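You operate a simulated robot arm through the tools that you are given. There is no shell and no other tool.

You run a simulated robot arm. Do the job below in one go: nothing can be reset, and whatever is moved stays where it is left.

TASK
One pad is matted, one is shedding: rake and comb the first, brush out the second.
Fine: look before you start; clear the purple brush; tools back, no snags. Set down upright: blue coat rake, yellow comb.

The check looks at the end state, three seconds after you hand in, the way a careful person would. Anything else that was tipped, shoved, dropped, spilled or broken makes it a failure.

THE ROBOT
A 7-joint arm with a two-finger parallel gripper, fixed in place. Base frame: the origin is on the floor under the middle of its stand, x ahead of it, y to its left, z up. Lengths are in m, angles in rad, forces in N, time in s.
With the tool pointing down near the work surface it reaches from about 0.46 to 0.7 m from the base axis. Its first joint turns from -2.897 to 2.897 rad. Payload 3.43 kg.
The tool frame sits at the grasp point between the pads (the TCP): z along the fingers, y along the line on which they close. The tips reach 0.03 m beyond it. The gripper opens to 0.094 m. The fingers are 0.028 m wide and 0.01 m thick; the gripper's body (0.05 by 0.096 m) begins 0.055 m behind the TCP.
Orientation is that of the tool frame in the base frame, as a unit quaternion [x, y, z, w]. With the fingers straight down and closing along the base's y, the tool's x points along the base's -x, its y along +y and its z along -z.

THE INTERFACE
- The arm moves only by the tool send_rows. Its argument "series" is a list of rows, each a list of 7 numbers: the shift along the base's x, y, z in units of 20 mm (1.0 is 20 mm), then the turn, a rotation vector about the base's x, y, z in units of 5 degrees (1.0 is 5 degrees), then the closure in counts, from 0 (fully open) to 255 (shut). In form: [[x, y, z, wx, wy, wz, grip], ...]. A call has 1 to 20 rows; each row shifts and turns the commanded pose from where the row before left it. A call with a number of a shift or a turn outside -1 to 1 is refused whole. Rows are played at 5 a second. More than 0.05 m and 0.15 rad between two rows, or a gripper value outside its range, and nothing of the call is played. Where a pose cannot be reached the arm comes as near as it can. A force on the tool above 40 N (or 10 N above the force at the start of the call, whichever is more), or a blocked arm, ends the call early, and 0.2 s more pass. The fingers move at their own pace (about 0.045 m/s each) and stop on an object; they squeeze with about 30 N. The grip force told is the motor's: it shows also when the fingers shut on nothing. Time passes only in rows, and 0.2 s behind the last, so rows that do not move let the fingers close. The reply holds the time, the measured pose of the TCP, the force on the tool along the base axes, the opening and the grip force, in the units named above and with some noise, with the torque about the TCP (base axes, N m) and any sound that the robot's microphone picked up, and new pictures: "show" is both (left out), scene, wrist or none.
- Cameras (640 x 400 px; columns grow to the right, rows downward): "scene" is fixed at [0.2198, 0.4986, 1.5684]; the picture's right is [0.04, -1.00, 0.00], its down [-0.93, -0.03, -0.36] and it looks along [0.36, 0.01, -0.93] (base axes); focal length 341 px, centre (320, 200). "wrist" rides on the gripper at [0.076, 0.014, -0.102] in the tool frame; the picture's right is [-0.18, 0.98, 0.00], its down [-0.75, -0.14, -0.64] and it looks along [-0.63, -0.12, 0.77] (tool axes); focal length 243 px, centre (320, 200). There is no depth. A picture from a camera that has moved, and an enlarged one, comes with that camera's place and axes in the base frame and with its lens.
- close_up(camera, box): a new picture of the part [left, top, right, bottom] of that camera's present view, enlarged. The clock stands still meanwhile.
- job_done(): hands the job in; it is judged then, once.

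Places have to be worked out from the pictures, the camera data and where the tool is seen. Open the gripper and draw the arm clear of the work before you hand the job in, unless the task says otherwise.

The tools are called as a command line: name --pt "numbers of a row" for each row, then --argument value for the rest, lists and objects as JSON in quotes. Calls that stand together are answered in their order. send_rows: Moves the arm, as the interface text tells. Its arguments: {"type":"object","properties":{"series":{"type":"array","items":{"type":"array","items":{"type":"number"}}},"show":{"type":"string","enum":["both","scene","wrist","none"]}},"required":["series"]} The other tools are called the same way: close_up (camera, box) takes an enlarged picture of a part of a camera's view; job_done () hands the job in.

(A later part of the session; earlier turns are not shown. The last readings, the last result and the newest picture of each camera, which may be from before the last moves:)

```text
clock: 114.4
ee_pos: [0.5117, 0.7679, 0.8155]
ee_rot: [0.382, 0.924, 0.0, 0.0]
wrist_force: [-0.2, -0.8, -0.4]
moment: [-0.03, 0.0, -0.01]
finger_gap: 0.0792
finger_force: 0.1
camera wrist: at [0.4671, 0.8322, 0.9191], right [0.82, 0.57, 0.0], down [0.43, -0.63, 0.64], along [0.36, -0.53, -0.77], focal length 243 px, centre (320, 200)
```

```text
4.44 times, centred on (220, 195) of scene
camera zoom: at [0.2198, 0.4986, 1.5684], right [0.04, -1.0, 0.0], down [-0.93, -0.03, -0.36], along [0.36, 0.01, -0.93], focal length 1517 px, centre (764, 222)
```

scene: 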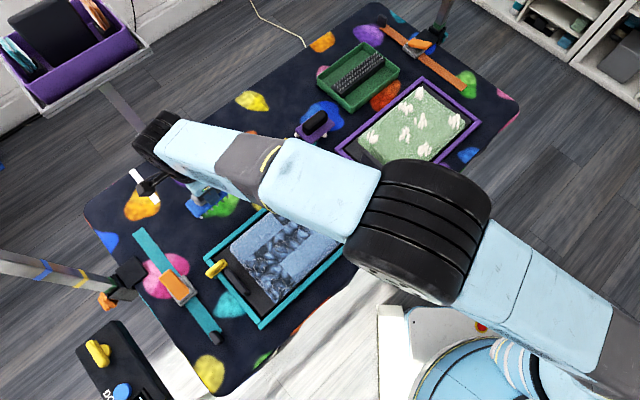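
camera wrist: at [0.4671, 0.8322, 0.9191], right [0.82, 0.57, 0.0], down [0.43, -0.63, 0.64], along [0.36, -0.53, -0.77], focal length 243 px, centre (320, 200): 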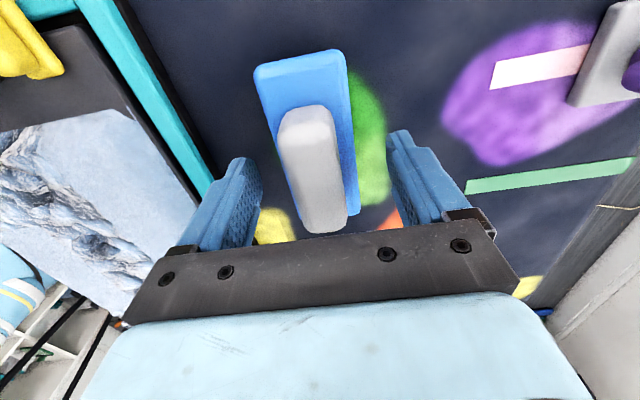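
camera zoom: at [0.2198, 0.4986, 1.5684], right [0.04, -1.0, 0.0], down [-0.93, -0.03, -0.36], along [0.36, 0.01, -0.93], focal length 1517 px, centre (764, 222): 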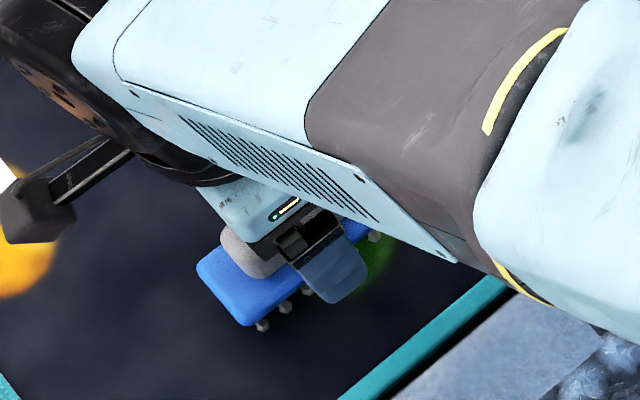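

The rake stands on its pins at home, released. I'll open fully, rise straight up and move above the yellow comb.

send_rows --pt "0 0 0.5 0 0 0 0" --pt "0 0 1 0 0 0 0" --pt "0 0 1 0 0 0 0" --pt "0 0 1 0 0 0 0" --pt "0 0 1 0 0 0 0" --pt "0 0 1 0 0 0 0" --pt "0 0 1 0 0 0 0" --pt "0.866 -0.914 0 0 0 0 0" --pt "0.866 -0.914 0 0 0 0 0" --pt "0.866 -0.914 0 0 0 0 0" --pt "0.866 -0.914 0 0 0 0 0" --pt "0.866 -0.914 0 0 0 0 0" --pt "0.866 -0.914 0 0 0 0 0" --pt "0.866 -0.914 0 0 0 0 0" --pt "0 0 0 0 0 0 0" --show "both"

close_up --camera "wrist" --box '[240, 20, 400, 180]'

close_up --camera "scene" --box '[180, 160, 260, 230]'

close_up --camera "scene" --box '[230, 120, 320, 195]'

```text
clock: 117.6
ee_pos: [0.63, 0.6407, 0.9464]
ee_rot: [0.383, 0.924, 0.001, 0.0]
wrist_force: [0.0, 0.0, 0.1]
moment: [0.0, 0.03, 0.0]
finger_gap: 0.0941
finger_force: 0.0
camera wrist: at [0.5872, 0.7041, 1.05], right [0.82, 0.57, 0.0], down [0.43, -0.63, 0.64], along [0.36, -0.53, -0.77], focal length 243 px, centre (320, 200)
```

scene: 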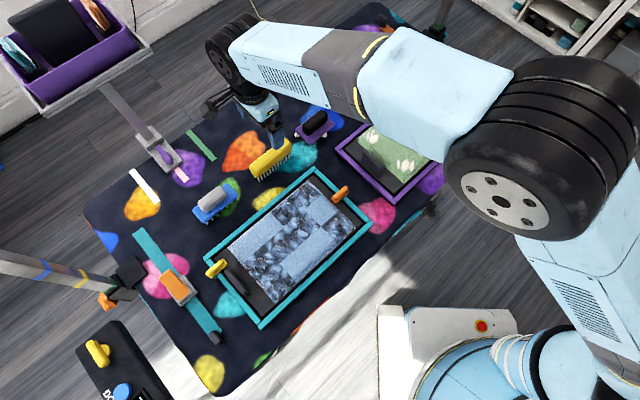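
wrist: 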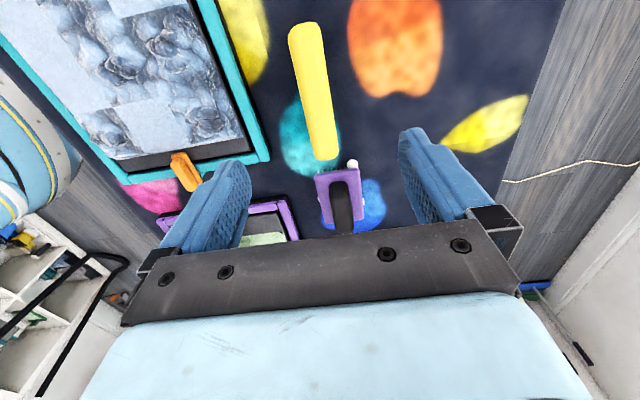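

```text
2.50 times, centred on (320, 100) of wrist
camera zoom: at [0.5872, 0.7041, 1.05], right [0.82, 0.57, 0.0], down [0.43, -0.63, 0.64], along [0.36, -0.53, -0.77], focal length 606 px, centre (320, 450)
```

zoom: 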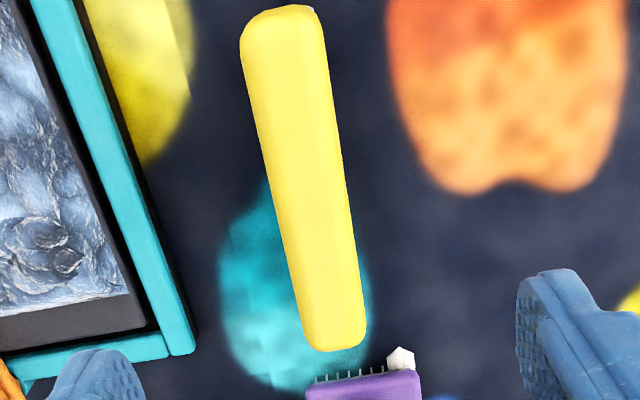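

```text
5.71 times, centred on (220, 195) of scene
camera zoom: at [0.2198, 0.4986, 1.5684], right [0.04, -1.0, 0.0], down [-0.93, -0.03, -0.36], along [0.36, 0.01, -0.93], focal length 1950 px, centre (891, 229)
```

zoom: 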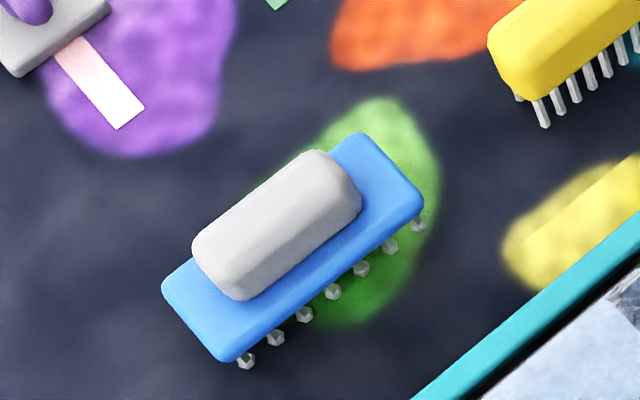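

```text
5.33 times, centred on (275, 158) of scene
camera zoom: at [0.2198, 0.4986, 1.5684], right [0.04, -1.0, 0.0], down [-0.93, -0.03, -0.36], along [0.36, 0.01, -0.93], focal length 1820 px, centre (560, 427)
```

zoom: 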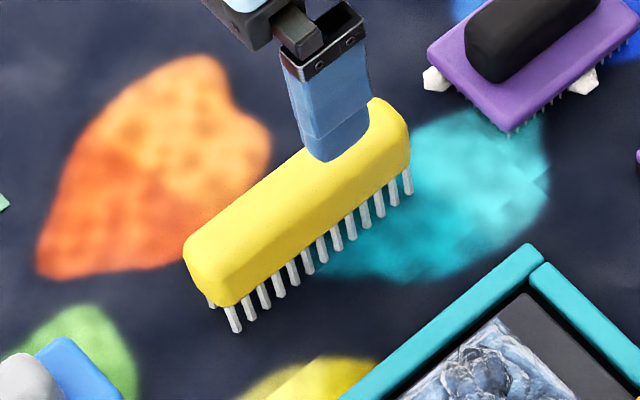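

The rake stands neatly at home. The comb is centred about (0.630, 0.635), aligned within a degree, with its top at z≈0.80–0.81. I'll shift a few millimetres and come down to z≈0.86 to check.

send_rows --pt "0.02 -0.13 -0.87 0 0 0 0" --pt "0 -0.13 -0.87 0 0 0 0" --pt "0 0 -0.87 0 0 0 0" --pt "0 0 -0.87 0 0 0 0" --pt "0 0 -0.87 0 0 0 0" --pt "0 0 0 0 0 0 0" --show "wrist"

close_up --camera "wrist" --box '[200, 0, 440, 220]'

close_up --camera "scene" --box '[230, 120, 320, 195]'

```text
clock: 119.0
ee_pos: [0.6341, 0.6356, 0.86]
ee_rot: [0.382, 0.924, 0.001, 0.0]
wrist_force: [-0.6, -0.5, -0.8]
moment: [-0.02, 0.0, 0.0]
finger_gap: 0.0941
finger_force: 0.1
camera wrist: at [0.5889, 0.6989, 0.9628], right [0.82, 0.57, 0.0], down [0.43, -0.63, 0.64], along [0.36, -0.53, -0.77], focal length 243 px, centre (320, 200)
```

wrist: 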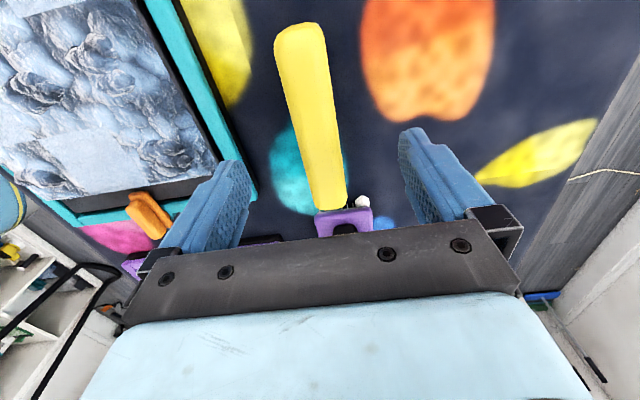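

```text
1.82 times, centred on (320, 110) of wrist
camera zoom: at [0.5889, 0.6989, 0.9628], right [0.82, 0.57, 0.0], down [0.43, -0.63, 0.64], along [0.36, -0.53, -0.77], focal length 441 px, centre (320, 364)
```

zoom: 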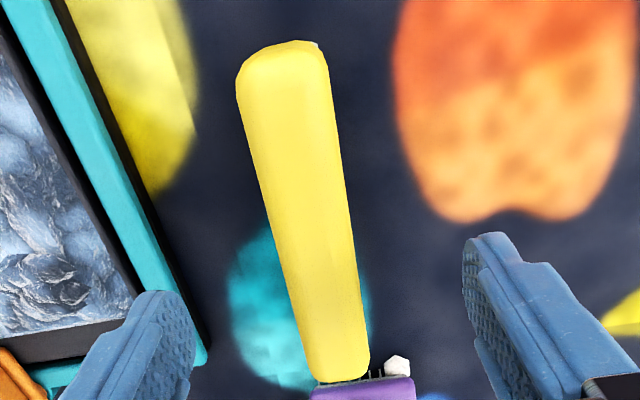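

```text
5.33 times, centred on (275, 158) of scene
camera zoom: at [0.2198, 0.4986, 1.5684], right [0.04, -1.0, 0.0], down [-0.93, -0.03, -0.36], along [0.36, 0.01, -0.93], focal length 1820 px, centre (560, 427)
```

zoom: 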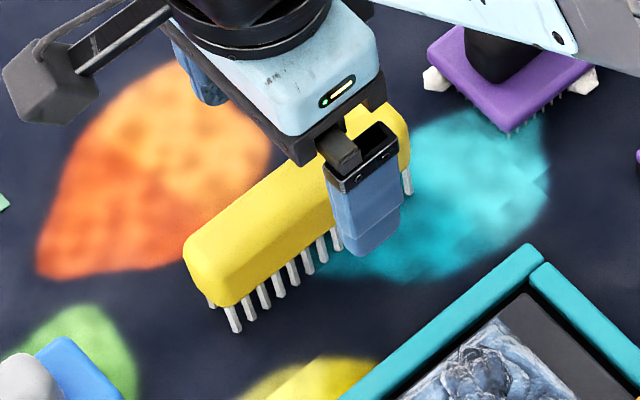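

The comb is centred under the gripper to within a couple of millimetres, top at about 0.805. I'll go down straddling it, with the tips staying above the teeth.

send_rows --pt "0 0 -0.9 0 0 0 0" --pt "0 0 -0.8 0 0 0 0" --pt "0 0 -0.5 0 0 0 0" --pt "0 0 -0.3 0 0 0 0" --pt "0 0 0 0 0 0 0" --show "wrist"

close_up --camera "scene" --box '[230, 120, 320, 195]'

close_up --camera "wrist" --box '[200, 0, 440, 240]'

```text
clock: 120.2
ee_pos: [0.6331, 0.6354, 0.8104]
ee_rot: [0.383, 0.924, 0.001, -0.001]
wrist_force: [-1.0, -0.2, 0.5]
moment: [0.02, 0.01, 0.02]
finger_gap: 0.0938
finger_force: 0.0
camera wrist: at [0.5892, 0.6989, 0.9131], right [0.82, 0.57, 0.0], down [0.43, -0.63, 0.64], along [0.36, -0.53, -0.77], focal length 243 px, centre (320, 200)
```

wrist: 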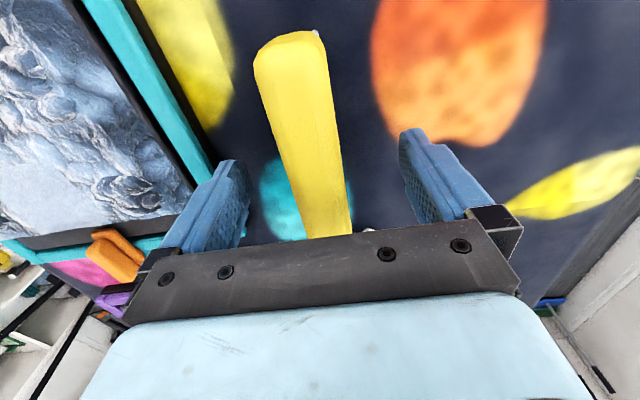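

```text
5.33 times, centred on (275, 158) of scene
camera zoom: at [0.2198, 0.4986, 1.5684], right [0.04, -1.0, 0.0], down [-0.93, -0.03, -0.36], along [0.36, 0.01, -0.93], focal length 1820 px, centre (560, 427)
```

zoom: 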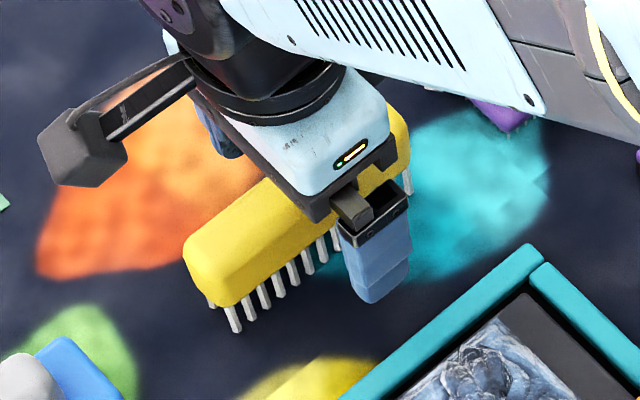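

```text
1.67 times, centred on (320, 120) of wrist
camera zoom: at [0.5892, 0.6989, 0.9131], right [0.82, 0.57, 0.0], down [0.43, -0.63, 0.64], along [0.36, -0.53, -0.77], focal length 404 px, centre (320, 333)
```

zoom: 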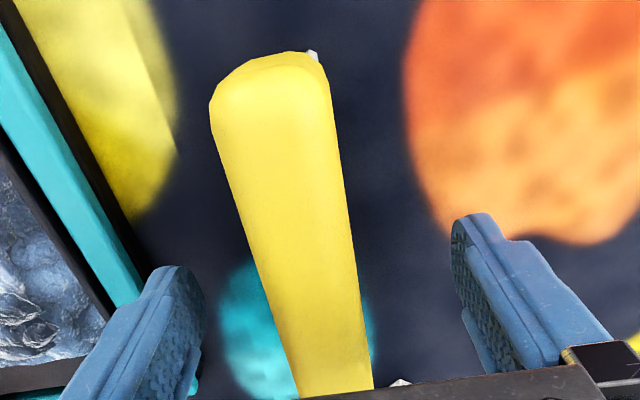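

Finger tips are level with the bottom of the comb's body, just above its teeth. I'll close on the body.

send_rows --pt "0 0 0.05 0 0 0 100" --pt "0 0 0 0 0 0 160" --pt "0 0 0 0 0 0 220" --pt "0 0 0 0 0 0 255" --pt "0 0 0 0 0 0 255" --pt "0 0 0 0 0 0 255" --show "wrist"

close_up --camera "wrist" --box '[200, 0, 440, 240]'

close_up --camera "scene" --box '[230, 120, 320, 195]'

```text
clock: 121.6
ee_pos: [0.633, 0.6345, 0.8101]
ee_rot: [0.382, 0.924, 0.001, 0.0]
wrist_force: [0.2, -0.7, 0.2]
moment: [0.01, -0.02, 0.02]
finger_gap: 0.0317
finger_force: 30.3
camera wrist: at [0.5894, 0.6988, 0.9139], right [0.82, 0.57, 0.0], down [0.43, -0.63, 0.64], along [0.36, -0.53, -0.77], focal length 243 px, centre (320, 200)
```

wrist: 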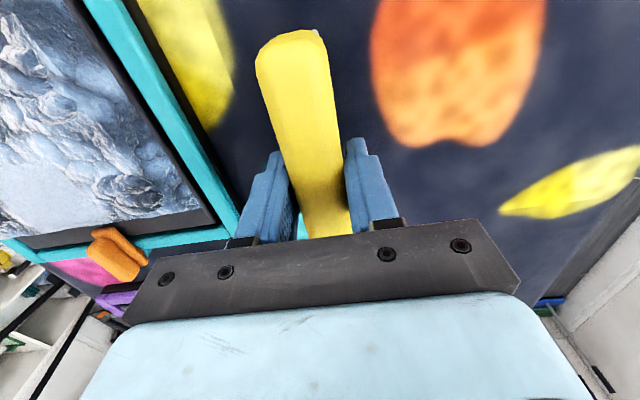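

```text
1.67 times, centred on (320, 120) of wrist
camera zoom: at [0.5894, 0.6988, 0.9139], right [0.82, 0.57, 0.0], down [0.43, -0.63, 0.64], along [0.36, -0.53, -0.77], focal length 404 px, centre (320, 333)
```

zoom: 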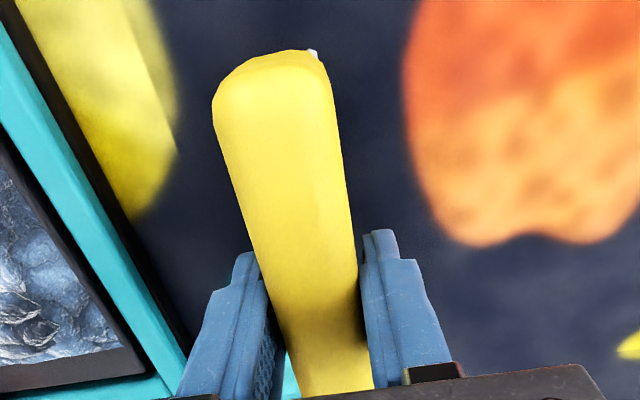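

```text
5.33 times, centred on (275, 158) of scene
camera zoom: at [0.2198, 0.4986, 1.5684], right [0.04, -1.0, 0.0], down [-0.93, -0.03, -0.36], along [0.36, 0.01, -0.93], focal length 1820 px, centre (560, 427)
```

zoom: 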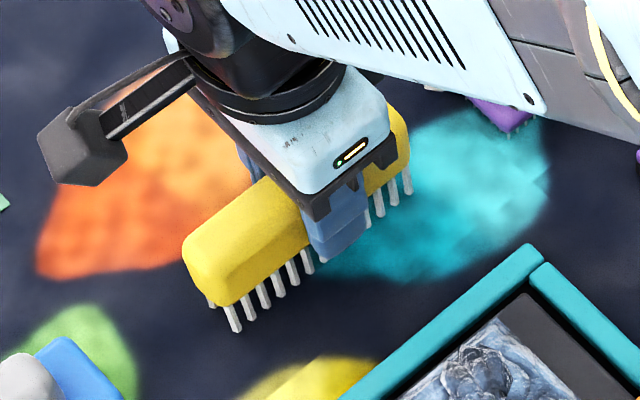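

The comb is gripped square on its body (31.7 mm), home TCP ≈ (0.633, 0.635, 0.810). I'll lift it straight up and carry it over the near side of the matted pad, in the lane on the dark-bar side.

send_rows --pt "0 0 0.3 0 0 0 255" --pt "0 0 0.7 0 0 0 255" --pt "0 0 1 0 0 0 255" --pt "0 0 1 0 0 0 255" --pt "0 0 1 0 0 0 255" --pt "0 0 1 0 0 0 255" --show "wrist"

send_rows --pt "-0.96 -0.212 0 0 0 0 255" --pt "-0.96 -0.212 0 0 0 0 255" --pt "-0.96 -0.212 0 0 0 0 255" --pt "-0.96 -0.212 0 0 0 0 255" --pt "-0.96 -0.212 0 0 0 0 255" --pt "-0.96 -0.212 0 0 0 0 255" --pt "-0.96 -0.212 0 0 0 0 255" --pt "-0.96 -0.212 0 0 0 0 255" --pt "-0.96 -0.212 0 0 0 0 255" --pt "-0.96 -0.212 0 0 0 0 255" --pt "-0.96 -0.212 0 0 0 0 255" --pt "-0.96 -0.212 0 0 0 0 255" --pt "-0.96 -0.212 0 0 0 0 255" --pt "-0.96 -0.212 0 0 0 0 255" --pt "-0.96 -0.212 0 0 0 0 255" --pt "0 0 -0.9 0 0 0 255" --pt "0 0 -0.9 0 0 0 255" --show "both"

close_up --camera "scene" --box '[210, 200, 330, 320]'

```text
clock: 123.0
ee_pos: [0.6329, 0.6353, 0.9102]
ee_rot: [0.382, 0.924, 0.001, -0.001]
wrist_force: [0.5, 0.2, -1.3]
moment: [0.02, 0.04, -0.04]
finger_gap: 0.0317
finger_force: 30.2
camera wrist: at [0.5891, 0.6981, 1.0139], right [0.82, 0.57, 0.0], down [0.43, -0.63, 0.64], along [0.36, -0.53, -0.77], focal length 243 px, centre (320, 200)
```

wrist: 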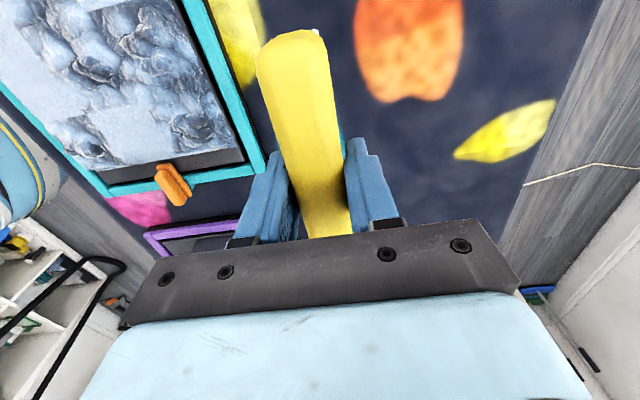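

```text
clock: 126.6
ee_pos: [0.3448, 0.5724, 0.8743]
ee_rot: [0.382, 0.924, 0.001, -0.001]
wrist_force: [-0.9, -0.6, -1.6]
moment: [-0.01, -0.02, -0.01]
finger_gap: 0.0318
finger_force: 30.1
camera wrist: at [0.3004, 0.6357, 0.9775], right [0.82, 0.57, 0.0], down [0.43, -0.63, 0.64], along [0.36, -0.53, -0.77], focal length 243 px, centre (320, 200)
```

scene: 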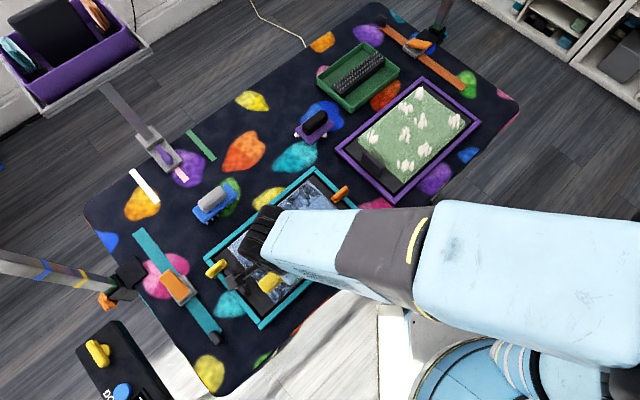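
wrist: 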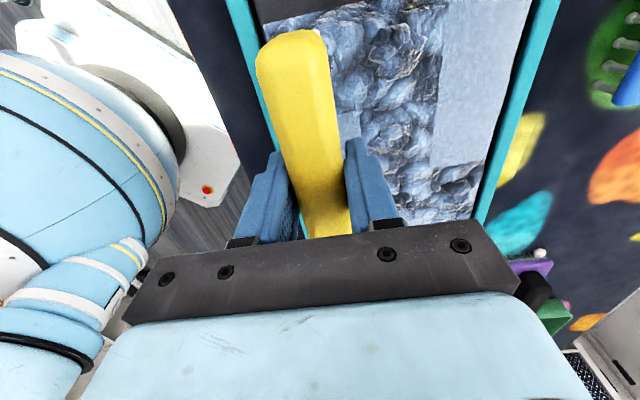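

```text
3.33 times, centred on (270, 260) of scene
camera zoom: at [0.2198, 0.4986, 1.5684], right [0.04, -1.0, 0.0], down [-0.93, -0.03, -0.36], along [0.36, 0.01, -0.93], focal length 1138 px, centre (487, 0)
```

zoom: 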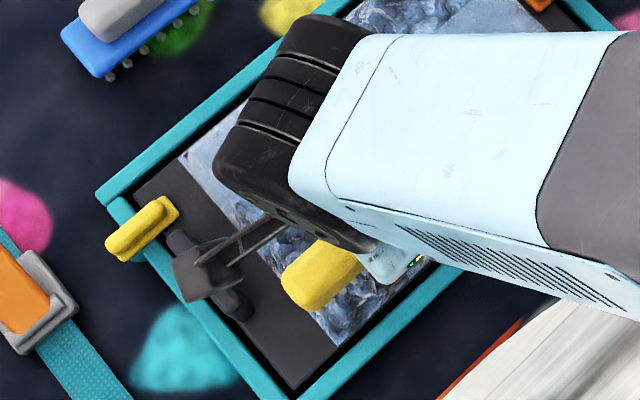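

The comb hovers over the near row, clear of the bar and the rim. I'll lower to contact in small steps.

send_rows --pt "0 0 -0.8 0 0 0 255" --pt "0 0 -0.3 0 0 0 255" --pt "0 0 0 0 0 0 255" --show "none"

send_rows --pt "0 0 -0.1 0 0 0 255" --pt "0 0 0 0 0 0 255" --show "none"

```text
clock: 127.4
ee_pos: [0.3458, 0.5714, 0.8525]
ee_rot: [0.383, 0.924, 0.001, -0.001]
wrist_force: [0.4, 0.7, -0.7]
moment: [0.02, -0.03, 0.01]
finger_gap: 0.0316
finger_force: 30.1
```

```text
clock: 128.0
ee_pos: [0.3443, 0.5723, 0.8512]
ee_rot: [0.382, 0.924, 0.001, -0.001]
wrist_force: [0.0, 0.7, -0.2]
moment: [0.0, 0.03, 0.01]
finger_gap: 0.0315
finger_force: 30.0
```

send_rows --pt "0 0 -0.05 0 0 0 255" --pt "0 0 0 0 0 0 255" --show "none"

send_rows --pt "0 0 -0.05 0 0 0 255" --pt "0 0 0 0 0 0 255" --show "none"

```text
clock: 128.6
ee_pos: [0.346, 0.5723, 0.8489]
ee_rot: [0.383, 0.924, 0.001, -0.001]
wrist_force: [0.1, 0.3, -1.1]
moment: [-0.02, 0.02, -0.01]
finger_gap: 0.0318
finger_force: 29.9
```

```text
clock: 129.2
ee_pos: [0.3443, 0.5722, 0.848]
ee_rot: [0.382, 0.924, 0.001, 0.0]
wrist_force: [-0.7, -0.2, 0.3]
moment: [0.0, -0.03, 0.0]
finger_gap: 0.0317
finger_force: 29.6
```

Still barely touching at z≈0.848; another millimetre at a time.

send_rows --pt "0 0 -0.05 0 0 0 255" --pt "0 0 0 0 0 0 255" --show "none"

```text
clock: 129.8
ee_pos: [0.3459, 0.5723, 0.8468]
ee_rot: [0.383, 0.924, 0.001, 0.0]
wrist_force: [-0.1, -0.2, -0.4]
moment: [0.01, 0.01, 0.0]
finger_gap: 0.0316
finger_force: 29.6
```

send_rows --pt "0 0 -0.05 0 0 0 255" --pt "0 0 0 0 0 0 255" --show "none"

close_up --camera "scene" --box '[240, 250, 320, 320]'

```text
clock: 130.4
ee_pos: [0.3442, 0.5729, 0.847]
ee_rot: [0.382, 0.924, 0.001, -0.001]
wrist_force: [-0.9, -0.7, -1.4]
moment: [0.01, 0.01, 0.0]
finger_gap: 0.0319
finger_force: 29.4
```

```text
5.71 times, centred on (280, 285) of scene
camera zoom: at [0.2198, 0.4986, 1.5684], right [0.04, -1.0, 0.0], down [-0.93, -0.03, -0.36], along [0.36, 0.01, -0.93], focal length 1950 px, centre (549, -286)
```

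zoom: 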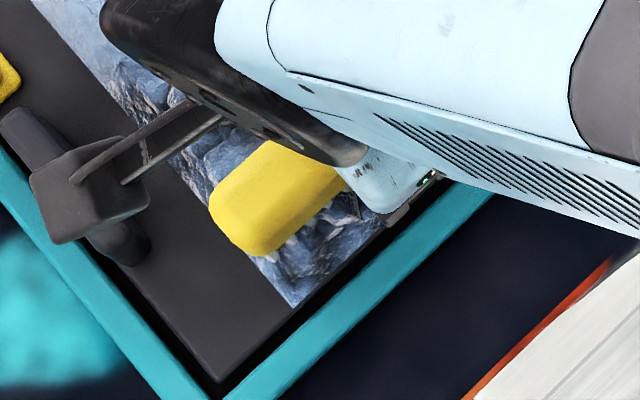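

Not in contact yet. I'll go on in 1 mm steps.

send_rows --pt "0 0 -0.05 0 0 0 255" --pt "0 0 0 0 0 0 255" --show "none"

send_rows --pt "0 0 -0.04 0 0 0 255" --pt "0 0 0 0 0 0 255" --show "none"

```text
clock: 131.0
ee_pos: [0.3451, 0.5718, 0.8473]
ee_rot: [0.383, 0.924, 0.001, -0.001]
wrist_force: [-0.3, -2.7, 6.6]
moment: [-0.05, 0.03, 0.01]
finger_gap: 0.0316
finger_force: 30.4
```

```text
clock: 131.6
ee_pos: [0.3444, 0.5726, 0.8459]
ee_rot: [0.382, 0.924, 0.002, 0.0]
wrist_force: [0.0, 1.2, 20.3]
moment: [-0.02, -0.14, 0.01]
finger_gap: 0.0317
finger_force: 29.9
```

Contact found (7 N, then 20 N); I'll go back up 0.7 mm and push the comb outward slowly.

send_rows --pt "0.1 0.1 0.035 0 0 0 255" --pt "0.2 0.2 0 0 0 0 255" --pt "0.2 0.2 0 0 0 0 255" --show "none"

send_rows --pt "0.25 0.25 0 0 0 0 255" --pt "0.25 0.25 0 0 0 0 255" --pt "0.25 0.25 0 0 0 0 255" --show "wrist"

```text
clock: 132.4
ee_pos: [0.3555, 0.5824, 0.8466]
ee_rot: [0.383, 0.924, 0.001, 0.0]
wrist_force: [-5.1, -5.0, 16.9]
moment: [-0.04, 0.27, 0.04]
finger_gap: 0.0316
finger_force: 30.0
```

```text
clock: 133.2
ee_pos: [0.3705, 0.5971, 0.8455]
ee_rot: [0.383, 0.924, 0.001, 0.0]
wrist_force: [-3.1, -0.9, 6.9]
moment: [-0.01, 0.09, 0.01]
finger_gap: 0.0316
finger_force: 30.3
camera wrist: at [0.3263, 0.6606, 0.9494], right [0.82, 0.57, 0.0], down [0.43, -0.63, 0.64], along [0.36, -0.53, -0.77], focal length 243 px, centre (320, 200)
```

wrist: 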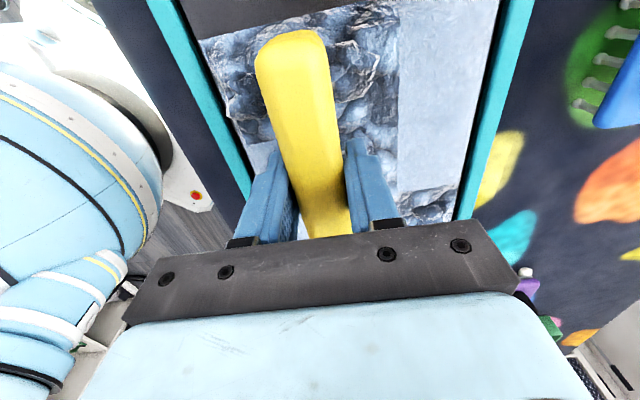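

The load is 8–18 N, with moderate drag. I'll continue the push across the middle row to the far row.

send_rows --pt "0.25 0.25 0 0 0 0 255" --pt "0.25 0.25 0 0 0 0 255" --pt "0.25 0.25 0 0 0 0 255" --pt "0.25 0.25 0 0 0 0 255" --show "none"

send_rows --pt "0.25 0.25 0 0 0 0 255" --pt "0.25 0.25 0 0 0 0 255" --pt "0.25 0.25 0 0 0 0 255" --pt "0.25 0.25 0 0 0 0 255" --show "none"

close_up --camera "scene" --box '[220, 230, 320, 310]'

```text
clock: 134.2
ee_pos: [0.3899, 0.6169, 0.8461]
ee_rot: [0.382, 0.924, 0.001, 0.001]
wrist_force: [-2.4, -2.5, 3.9]
moment: [-0.03, 0.03, 0.0]
finger_gap: 0.0318
finger_force: 30.6
```

```text
clock: 135.2
ee_pos: [0.4103, 0.6378, 0.8474]
ee_rot: [0.382, 0.924, 0.001, 0.0]
wrist_force: [-0.2, 0.2, 1.5]
moment: [0.0, 0.0, 0.03]
finger_gap: 0.0318
finger_force: 30.3
```

```text
5.00 times, centred on (270, 270) of scene
camera zoom: at [0.2198, 0.4986, 1.5684], right [0.04, -1.0, 0.0], down [-0.93, -0.03, -0.36], along [0.36, 0.01, -0.93], focal length 1706 px, centre (570, -150)
```

zoom: 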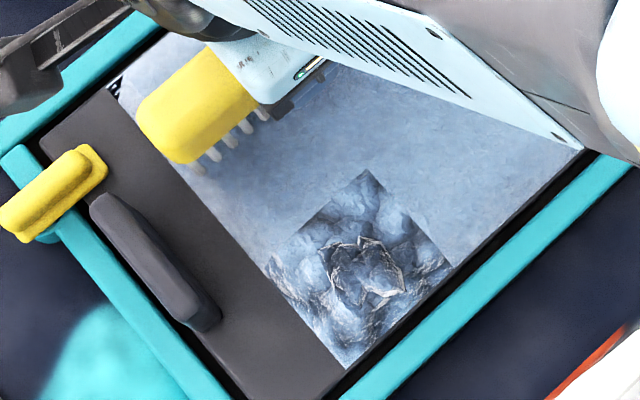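

Excellent: the middle-row cells combed out completely smooth. The near corner cell remains because I began in its middle, so I'll pull back across it to the near edge.

send_rows --pt "-0.2 -0.2 0.015 0 0 0 255" --pt "-0.25 -0.25 0 0 0 0 255" --pt "-0.25 -0.25 0 0 0 0 255" --pt "-0.25 -0.25 0 0 0 0 255" --pt "-0.25 -0.25 0 0 0 0 255" --show "none"

send_rows --pt "-0.25 -0.25 0 0 0 0 255" --pt "-0.25 -0.25 0 0 0 0 255" --pt "-0.25 -0.25 0 0 0 0 255" --pt "-0.25 -0.25 0 0 0 0 255" --show "none"

send_rows --pt "-0.25 -0.25 0 0 0 0 255" --pt "-0.25 -0.25 0 0 0 0 255" --pt "-0.25 -0.25 0 0 0 0 255" --show "none"

close_up --camera "scene" --box '[220, 230, 320, 310]'

```text
clock: 136.4
ee_pos: [0.3852, 0.6137, 0.8469]
ee_rot: [0.382, 0.924, 0.0, 0.0]
wrist_force: [-0.6, 0.7, -0.5]
moment: [-0.01, 0.0, 0.0]
finger_gap: 0.0314
finger_force: 30.1
```

```text
clock: 137.4
ee_pos: [0.3655, 0.5946, 0.8455]
ee_rot: [0.383, 0.924, 0.002, 0.0]
wrist_force: [0.4, 0.3, 3.2]
moment: [-0.02, -0.06, 0.04]
finger_gap: 0.0317
finger_force: 30.0
```

```text
clock: 138.2
ee_pos: [0.3504, 0.5783, 0.8461]
ee_rot: [0.383, 0.924, 0.002, 0.0]
wrist_force: [0.8, -0.2, -1.2]
moment: [0.03, 0.0, 0.01]
finger_gap: 0.0316
finger_force: 30.5
```

```text
5.00 times, centred on (270, 270) of scene
camera zoom: at [0.2198, 0.4986, 1.5684], right [0.04, -1.0, 0.0], down [-0.93, -0.03, -0.36], along [0.36, 0.01, -0.93], focal length 1706 px, centre (570, -150)
```

zoom: 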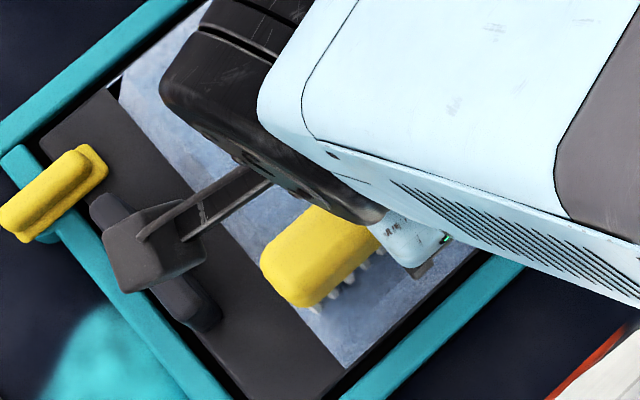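

The near corner cell is smooth too. I'll lift, hop across to the other lane, and check clearance to the orange clip before touching down.

send_rows --pt "0 0 0.8 0 0 0 255" --pt "0.728 -0.898 0 0 0 0 255" --pt "0.728 -0.898 0 0 0 0 255" --pt "0.728 -0.898 0 0 0 0 255" --pt "0.728 -0.898 0 0 0 0 255" --pt "0.728 -0.898 0 0 0 0 255" --pt "0 0 0 0 0 0 255" --show "both"

close_up --camera "scene" --box '[220, 165, 380, 310]'

close_up --camera "wrist" --box '[200, 0, 520, 240]'

```text
clock: 139.8
ee_pos: [0.4237, 0.4871, 0.8615]
ee_rot: [0.382, 0.924, 0.001, 0.0]
wrist_force: [-0.4, 0.0, 0.0]
moment: [-0.03, -0.02, -0.01]
finger_gap: 0.0317
finger_force: 29.6
camera wrist: at [0.3797, 0.5516, 0.9651], right [0.82, 0.57, 0.0], down [0.43, -0.63, 0.64], along [0.36, -0.53, -0.77], focal length 243 px, centre (320, 200)
```

scene: 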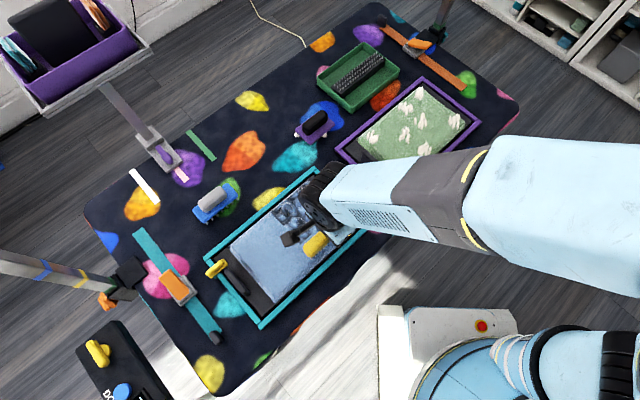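
wrist: 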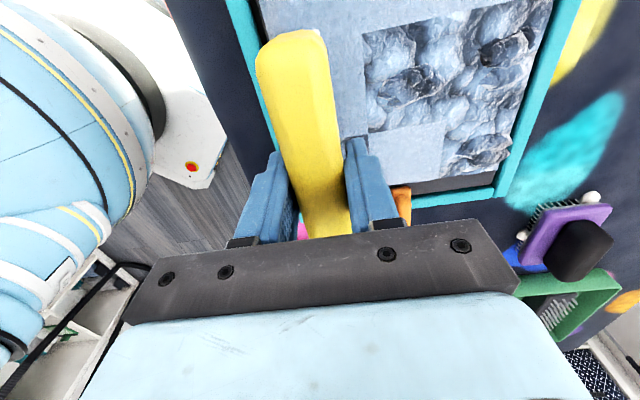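

```text
2.76 times, centred on (300, 238) of scene
camera zoom: at [0.2198, 0.4986, 1.5684], right [0.04, -1.0, 0.0], down [-0.93, -0.03, -0.36], along [0.36, 0.01, -0.93], focal length 942 px, centre (375, 97)
```

zoom: 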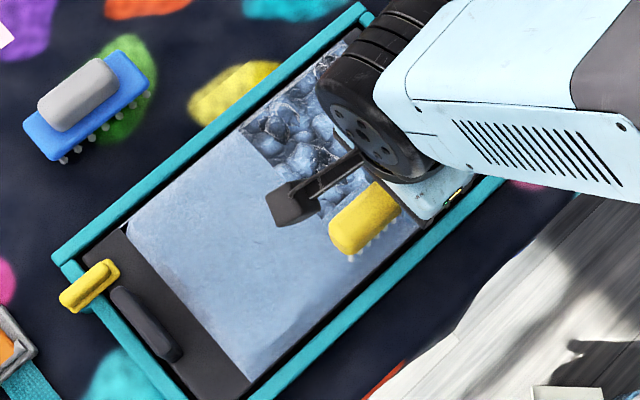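

```text
1.67 times, centred on (360, 120) of wrist
camera zoom: at [0.3797, 0.5516, 0.9651], right [0.82, 0.57, 0.0], down [0.43, -0.63, 0.64], along [0.36, -0.53, -0.77], focal length 404 px, centre (253, 333)
```

zoom: 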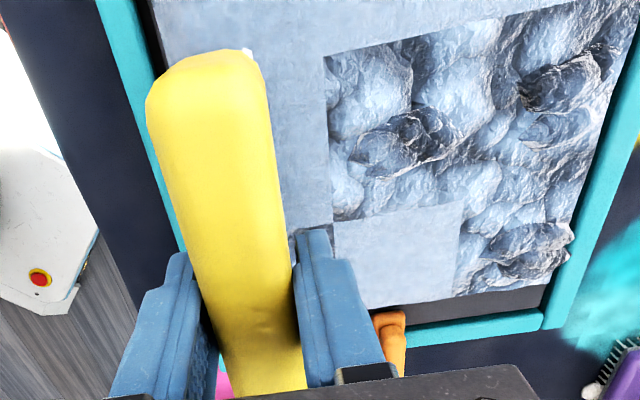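

The first lane is fully smooth. The comb is about 1 cm clear of the orange clip. I'll lower to contact here on the near row.

send_rows --pt "-0.07 0.07 -0.5 0 0 0 255" --pt "0 0 -0.25 0 0 0 255" --pt "0 0 0 0 0 0 255" --show "none"

send_rows --pt "0 0 -0.05 0 0 0 255" --pt "0 0 0 0 0 0 255" --show "none"

```text
clock: 140.6
ee_pos: [0.4232, 0.4903, 0.8469]
ee_rot: [0.383, 0.924, 0.001, 0.0]
wrist_force: [-0.2, 0.4, -0.1]
moment: [-0.02, 0.04, 0.02]
finger_gap: 0.0316
finger_force: 30.3
```

```text
clock: 141.2
ee_pos: [0.4229, 0.491, 0.8459]
ee_rot: [0.383, 0.924, 0.001, 0.0]
wrist_force: [0.5, -0.8, -1.5]
moment: [0.01, 0.0, -0.02]
finger_gap: 0.0317
finger_force: 29.6
```

Not quite touching; I'll lower 0.8 mm more and start the push, watching the load.

send_rows --pt "0 0 -0.04 0 0 0 255" --pt "0.1 0.1 0 0 0 0 255" --pt "0.2 0.2 0 0 0 0 255" --show "none"

send_rows --pt "0.25 0.25 0 0 0 0 255" --pt "0.25 0.25 0 0 0 0 255" --show "none"

send_rows --pt "0.25 0.25 0 0 0 0 255" --pt "0.25 0.25 0 0 0 0 255" --show "none"

```text
clock: 142.0
ee_pos: [0.428, 0.4963, 0.8468]
ee_rot: [0.382, 0.924, 0.001, -0.001]
wrist_force: [0.4, -0.8, -1.3]
moment: [0.01, -0.01, 0.0]
finger_gap: 0.0316
finger_force: 29.9
```

```text
clock: 142.6
ee_pos: [0.4383, 0.5048, 0.8458]
ee_rot: [0.383, 0.924, 0.002, -0.001]
wrist_force: [0.0, 0.8, -0.3]
moment: [0.01, 0.01, 0.01]
finger_gap: 0.0318
finger_force: 30.2
```

```text
clock: 143.2
ee_pos: [0.4479, 0.517, 0.8464]
ee_rot: [0.382, 0.924, 0.001, -0.002]
wrist_force: [-2.3, -2.9, 6.9]
moment: [-0.07, 0.11, -0.03]
finger_gap: 0.0318
finger_force: 29.7
```

Contact now at about 8 N with light drag. I'll continue pushing over the middle and far rows.

send_rows --pt "0.25 0.25 0 0 0 0 255" --pt "0.25 0.25 0 0 0 0 255" --pt "0.25 0.25 0 0 0 0 255" --show "none"

send_rows --pt "0.25 0.25 0 0 0 0 255" --pt "0.25 0.25 0 0 0 0 255" --pt "0.25 0.25 0 0 0 0 255" --show "none"

send_rows --pt "0.25 0.25 0 0 0 0 255" --pt "0.25 0.25 0 0 0 0 255" --pt "0.25 0.25 0 0 0 0 255" --show "wrist"

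close_up --camera "wrist" --box '[100, 0, 420, 240]'

close_up --camera "scene" --box '[260, 165, 380, 270]'

```text
clock: 144.0
ee_pos: [0.4633, 0.5306, 0.8453]
ee_rot: [0.383, 0.924, 0.0, -0.001]
wrist_force: [-2.5, -2.1, 6.7]
moment: [-0.02, 0.08, 0.01]
finger_gap: 0.0317
finger_force: 30.2
```

```text
clock: 144.8
ee_pos: [0.4784, 0.5452, 0.8463]
ee_rot: [0.383, 0.924, 0.002, 0.0]
wrist_force: [-5.0, -4.1, 17.2]
moment: [-0.12, 0.08, 0.02]
finger_gap: 0.0319
finger_force: 30.0
```

```text
clock: 145.6
ee_pos: [0.4931, 0.561, 0.845]
ee_rot: [0.383, 0.924, 0.002, -0.001]
wrist_force: [-4.4, -4.5, 18.8]
moment: [-0.1, 0.15, 0.02]
finger_gap: 0.0314
finger_force: 30.0
camera wrist: at [0.4493, 0.623, 0.9489], right [0.83, 0.56, 0.0], down [0.43, -0.63, 0.64], along [0.36, -0.53, -0.77], focal length 243 px, centre (320, 200)
```

wrist: 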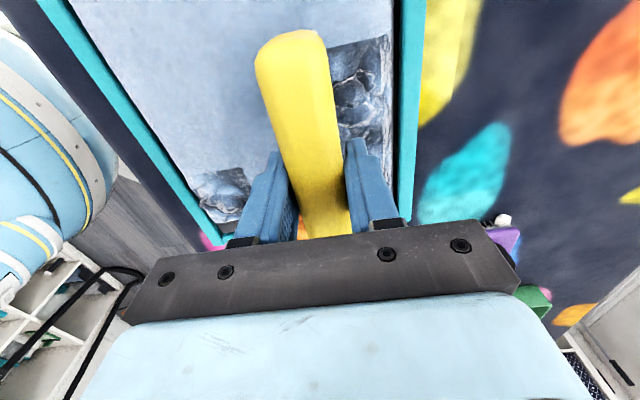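

```text
1.67 times, centred on (260, 120) of wrist
camera zoom: at [0.4493, 0.623, 0.9489], right [0.83, 0.56, 0.0], down [0.43, -0.63, 0.64], along [0.36, -0.53, -0.77], focal length 404 px, centre (420, 333)
```

zoom: 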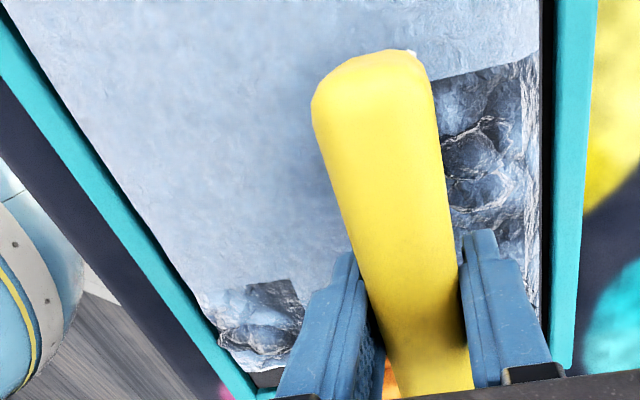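

```text
3.81 times, centred on (320, 218) of scene
camera zoom: at [0.2198, 0.4986, 1.5684], right [0.04, -1.0, 0.0], down [-0.93, -0.03, -0.36], along [0.36, 0.01, -0.93], focal length 1300 px, centre (320, 133)
```

zoom: 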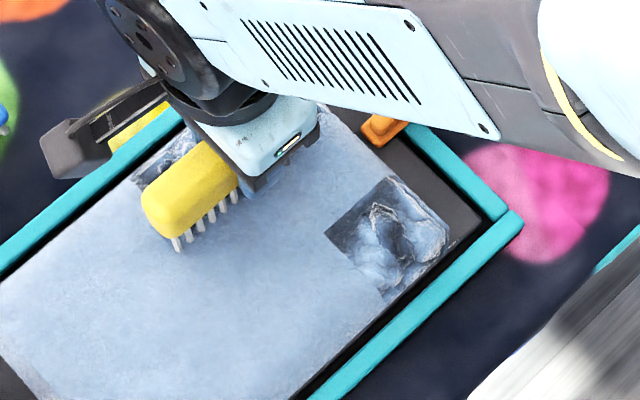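

The middle cell is smooth; the far cells are next, and the near corner cell remains for the pull back. I'll push on to about 8 mm from the far edge.

send_rows --pt "0.25 0.25 0.01 0 0 0 255" --pt "0.25 0.25 0.01 0 0 0 255" --pt "0.2 0.2 0 0 0 0 255" --pt "0.2 0.2 0 0 0 0 255" --show "wrist"

close_up --camera "wrist" --box '[140, 0, 460, 240]'

close_up --camera "scene" --box '[260, 165, 380, 270]'

```text
clock: 146.6
ee_pos: [0.5105, 0.5788, 0.8447]
ee_rot: [0.382, 0.924, 0.001, 0.001]
wrist_force: [-2.0, -2.4, 9.4]
moment: [-0.08, 0.12, 0.02]
finger_gap: 0.0318
finger_force: 30.1
camera wrist: at [0.4668, 0.6421, 0.949], right [0.82, 0.57, 0.0], down [0.43, -0.63, 0.64], along [0.36, -0.53, -0.77], focal length 243 px, centre (320, 200)
```

wrist: 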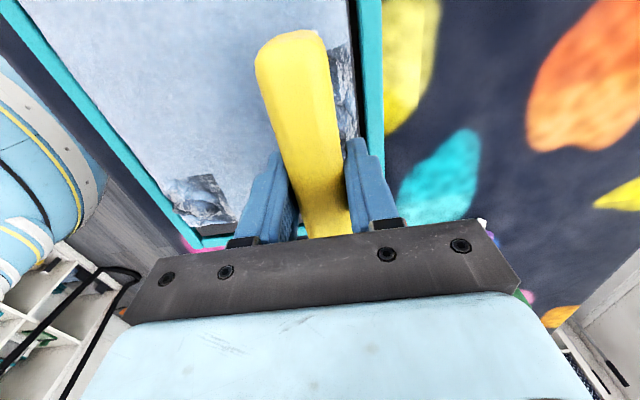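

```text
1.67 times, centred on (300, 120) of wrist
camera zoom: at [0.4668, 0.6421, 0.949], right [0.82, 0.57, 0.0], down [0.43, -0.63, 0.64], along [0.36, -0.53, -0.77], focal length 404 px, centre (353, 333)
```

zoom: 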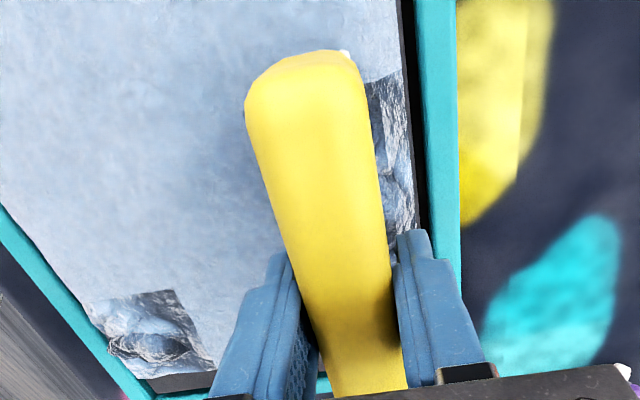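

```text
3.81 times, centred on (320, 218) of scene
camera zoom: at [0.2198, 0.4986, 1.5684], right [0.04, -1.0, 0.0], down [-0.93, -0.03, -0.36], along [0.36, 0.01, -0.93], focal length 1300 px, centre (320, 133)
```

zoom: 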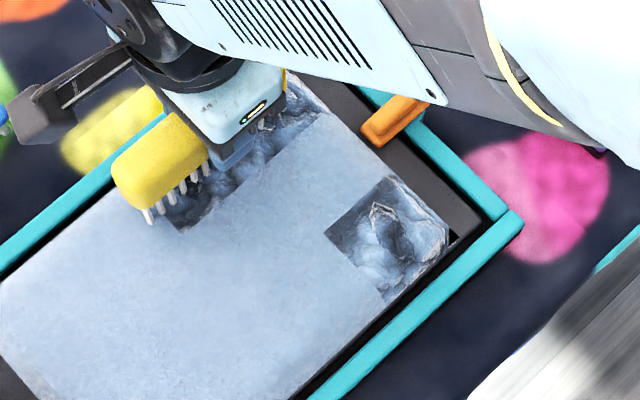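

The comb is in the far row. I'll pull back over it, and then all the way to the near edge through the last corner cell.

send_rows --pt "-0.2 -0.2 0.01 0 0 0 255" --pt "-0.25 -0.25 0 0 0 0 255" --pt "-0.25 -0.25 0 0 0 0 255" --pt "-0.25 -0.25 0 0 0 0 255" --pt "-0.25 -0.25 0 0 0 0 255" --show "none"

close_up --camera "wrist" --box '[140, 0, 460, 240]'

send_rows --pt "-0.25 -0.25 0 0 0 0 255" --pt "-0.25 -0.25 0 0 0 0 255" --pt "-0.25 -0.25 0 0 0 0 255" --pt "-0.25 -0.25 0 0 0 0 255" --show "none"

send_rows --pt "-0.25 -0.25 -0.02 0 0 0 255" --pt "-0.25 -0.25 -0.02 0 0 0 255" --pt "-0.25 -0.25 0 0 0 0 255" --pt "-0.25 -0.25 0 0 0 0 255" --show "wrist"

close_up --camera "wrist" --box '[200, 0, 520, 240]'

```text
clock: 147.8
ee_pos: [0.4884, 0.5536, 0.8463]
ee_rot: [0.382, 0.924, 0.001, -0.001]
wrist_force: [0.1, 0.2, -1.1]
moment: [0.01, 0.01, -0.01]
finger_gap: 0.0314
finger_force: 29.6
```

```text
1.67 times, centred on (300, 120) of wrist
camera zoom: at [0.4438, 0.6182, 0.9495], right [0.82, 0.57, 0.0], down [0.43, -0.63, 0.64], along [0.36, -0.53, -0.77], focal length 404 px, centre (353, 333)
```

zoom: 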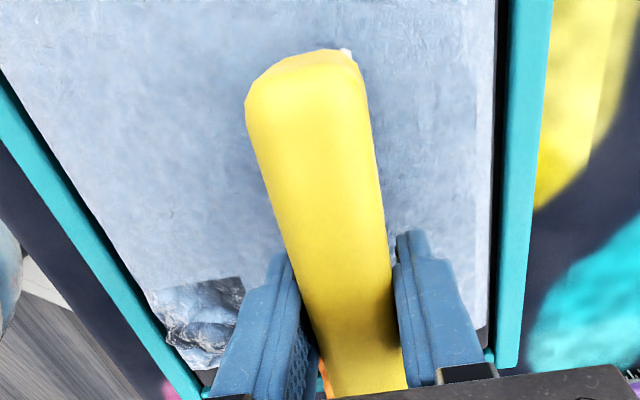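

```text
clock: 148.8
ee_pos: [0.4694, 0.5336, 0.8471]
ee_rot: [0.384, 0.923, 0.001, 0.0]
wrist_force: [-0.2, 0.4, -0.4]
moment: [-0.01, -0.01, 0.01]
finger_gap: 0.0319
finger_force: 30.3
```

```text
clock: 149.8
ee_pos: [0.4472, 0.5134, 0.8443]
ee_rot: [0.383, 0.924, 0.002, -0.001]
wrist_force: [1.3, 0.6, 7.1]
moment: [-0.03, -0.13, 0.02]
finger_gap: 0.0315
finger_force: 29.4
camera wrist: at [0.4031, 0.5776, 0.9488], right [0.82, 0.57, 0.0], down [0.43, -0.63, 0.64], along [0.36, -0.53, -0.77], focal length 243 px, centre (320, 200)
```

wrist: 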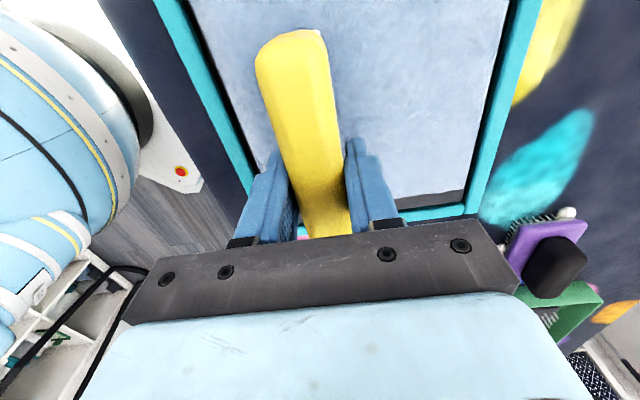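

```text
1.67 times, centred on (360, 120) of wrist
camera zoom: at [0.4031, 0.5776, 0.9488], right [0.82, 0.57, 0.0], down [0.43, -0.63, 0.64], along [0.36, -0.53, -0.77], focal length 404 px, centre (253, 333)
```

zoom: 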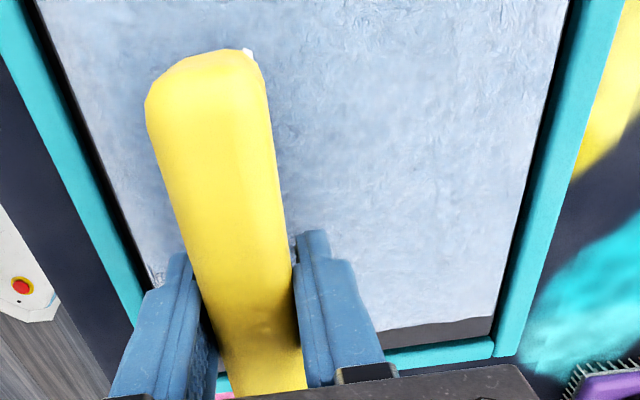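

The far and middle cells are all smooth now. I'll finish the pull through the near corner cell.

send_rows --pt "-0.25 -0.25 -0.01 0 0 0 255" --pt "-0.25 -0.25 -0.01 0 0 0 255" --pt "-0.25 -0.25 0 0 0 0 255" --show "none"

send_rows --pt "-0.25 -0.25 -0.01 0 0 0 255" --pt "-0.2 -0.2 0 0 0 0 255" --show "wrist"

close_up --camera "scene" --box '[260, 165, 380, 270]'

```text
clock: 150.6
ee_pos: [0.4319, 0.4985, 0.8458]
ee_rot: [0.383, 0.924, 0.002, -0.001]
wrist_force: [1.3, 1.5, 9.1]
moment: [0.07, 0.03, 0.01]
finger_gap: 0.0318
finger_force: 29.8
```

```text
clock: 151.2
ee_pos: [0.4241, 0.4907, 0.8454]
ee_rot: [0.383, 0.924, 0.002, -0.001]
wrist_force: [3.1, 2.5, 12.0]
moment: [0.07, -0.1, -0.02]
finger_gap: 0.0318
finger_force: 30.4
camera wrist: at [0.3796, 0.5538, 0.9487], right [0.83, 0.56, 0.0], down [0.43, -0.63, 0.64], along [0.36, -0.53, -0.77], focal length 243 px, centre (320, 200)
```

wrist: 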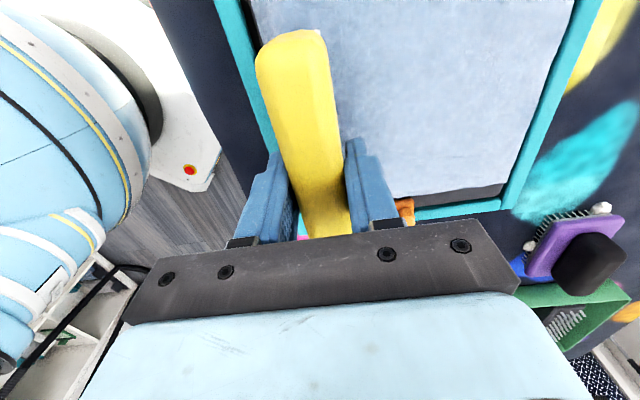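

```text
3.81 times, centred on (320, 218) of scene
camera zoom: at [0.2198, 0.4986, 1.5684], right [0.04, -1.0, 0.0], down [-0.93, -0.03, -0.36], along [0.36, 0.01, -0.93], focal length 1300 px, centre (320, 133)
```

zoom: 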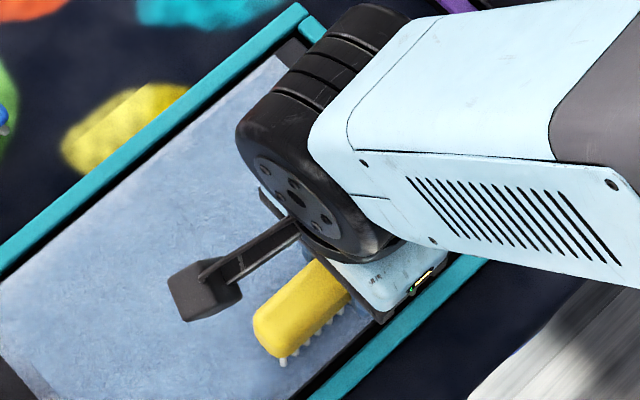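

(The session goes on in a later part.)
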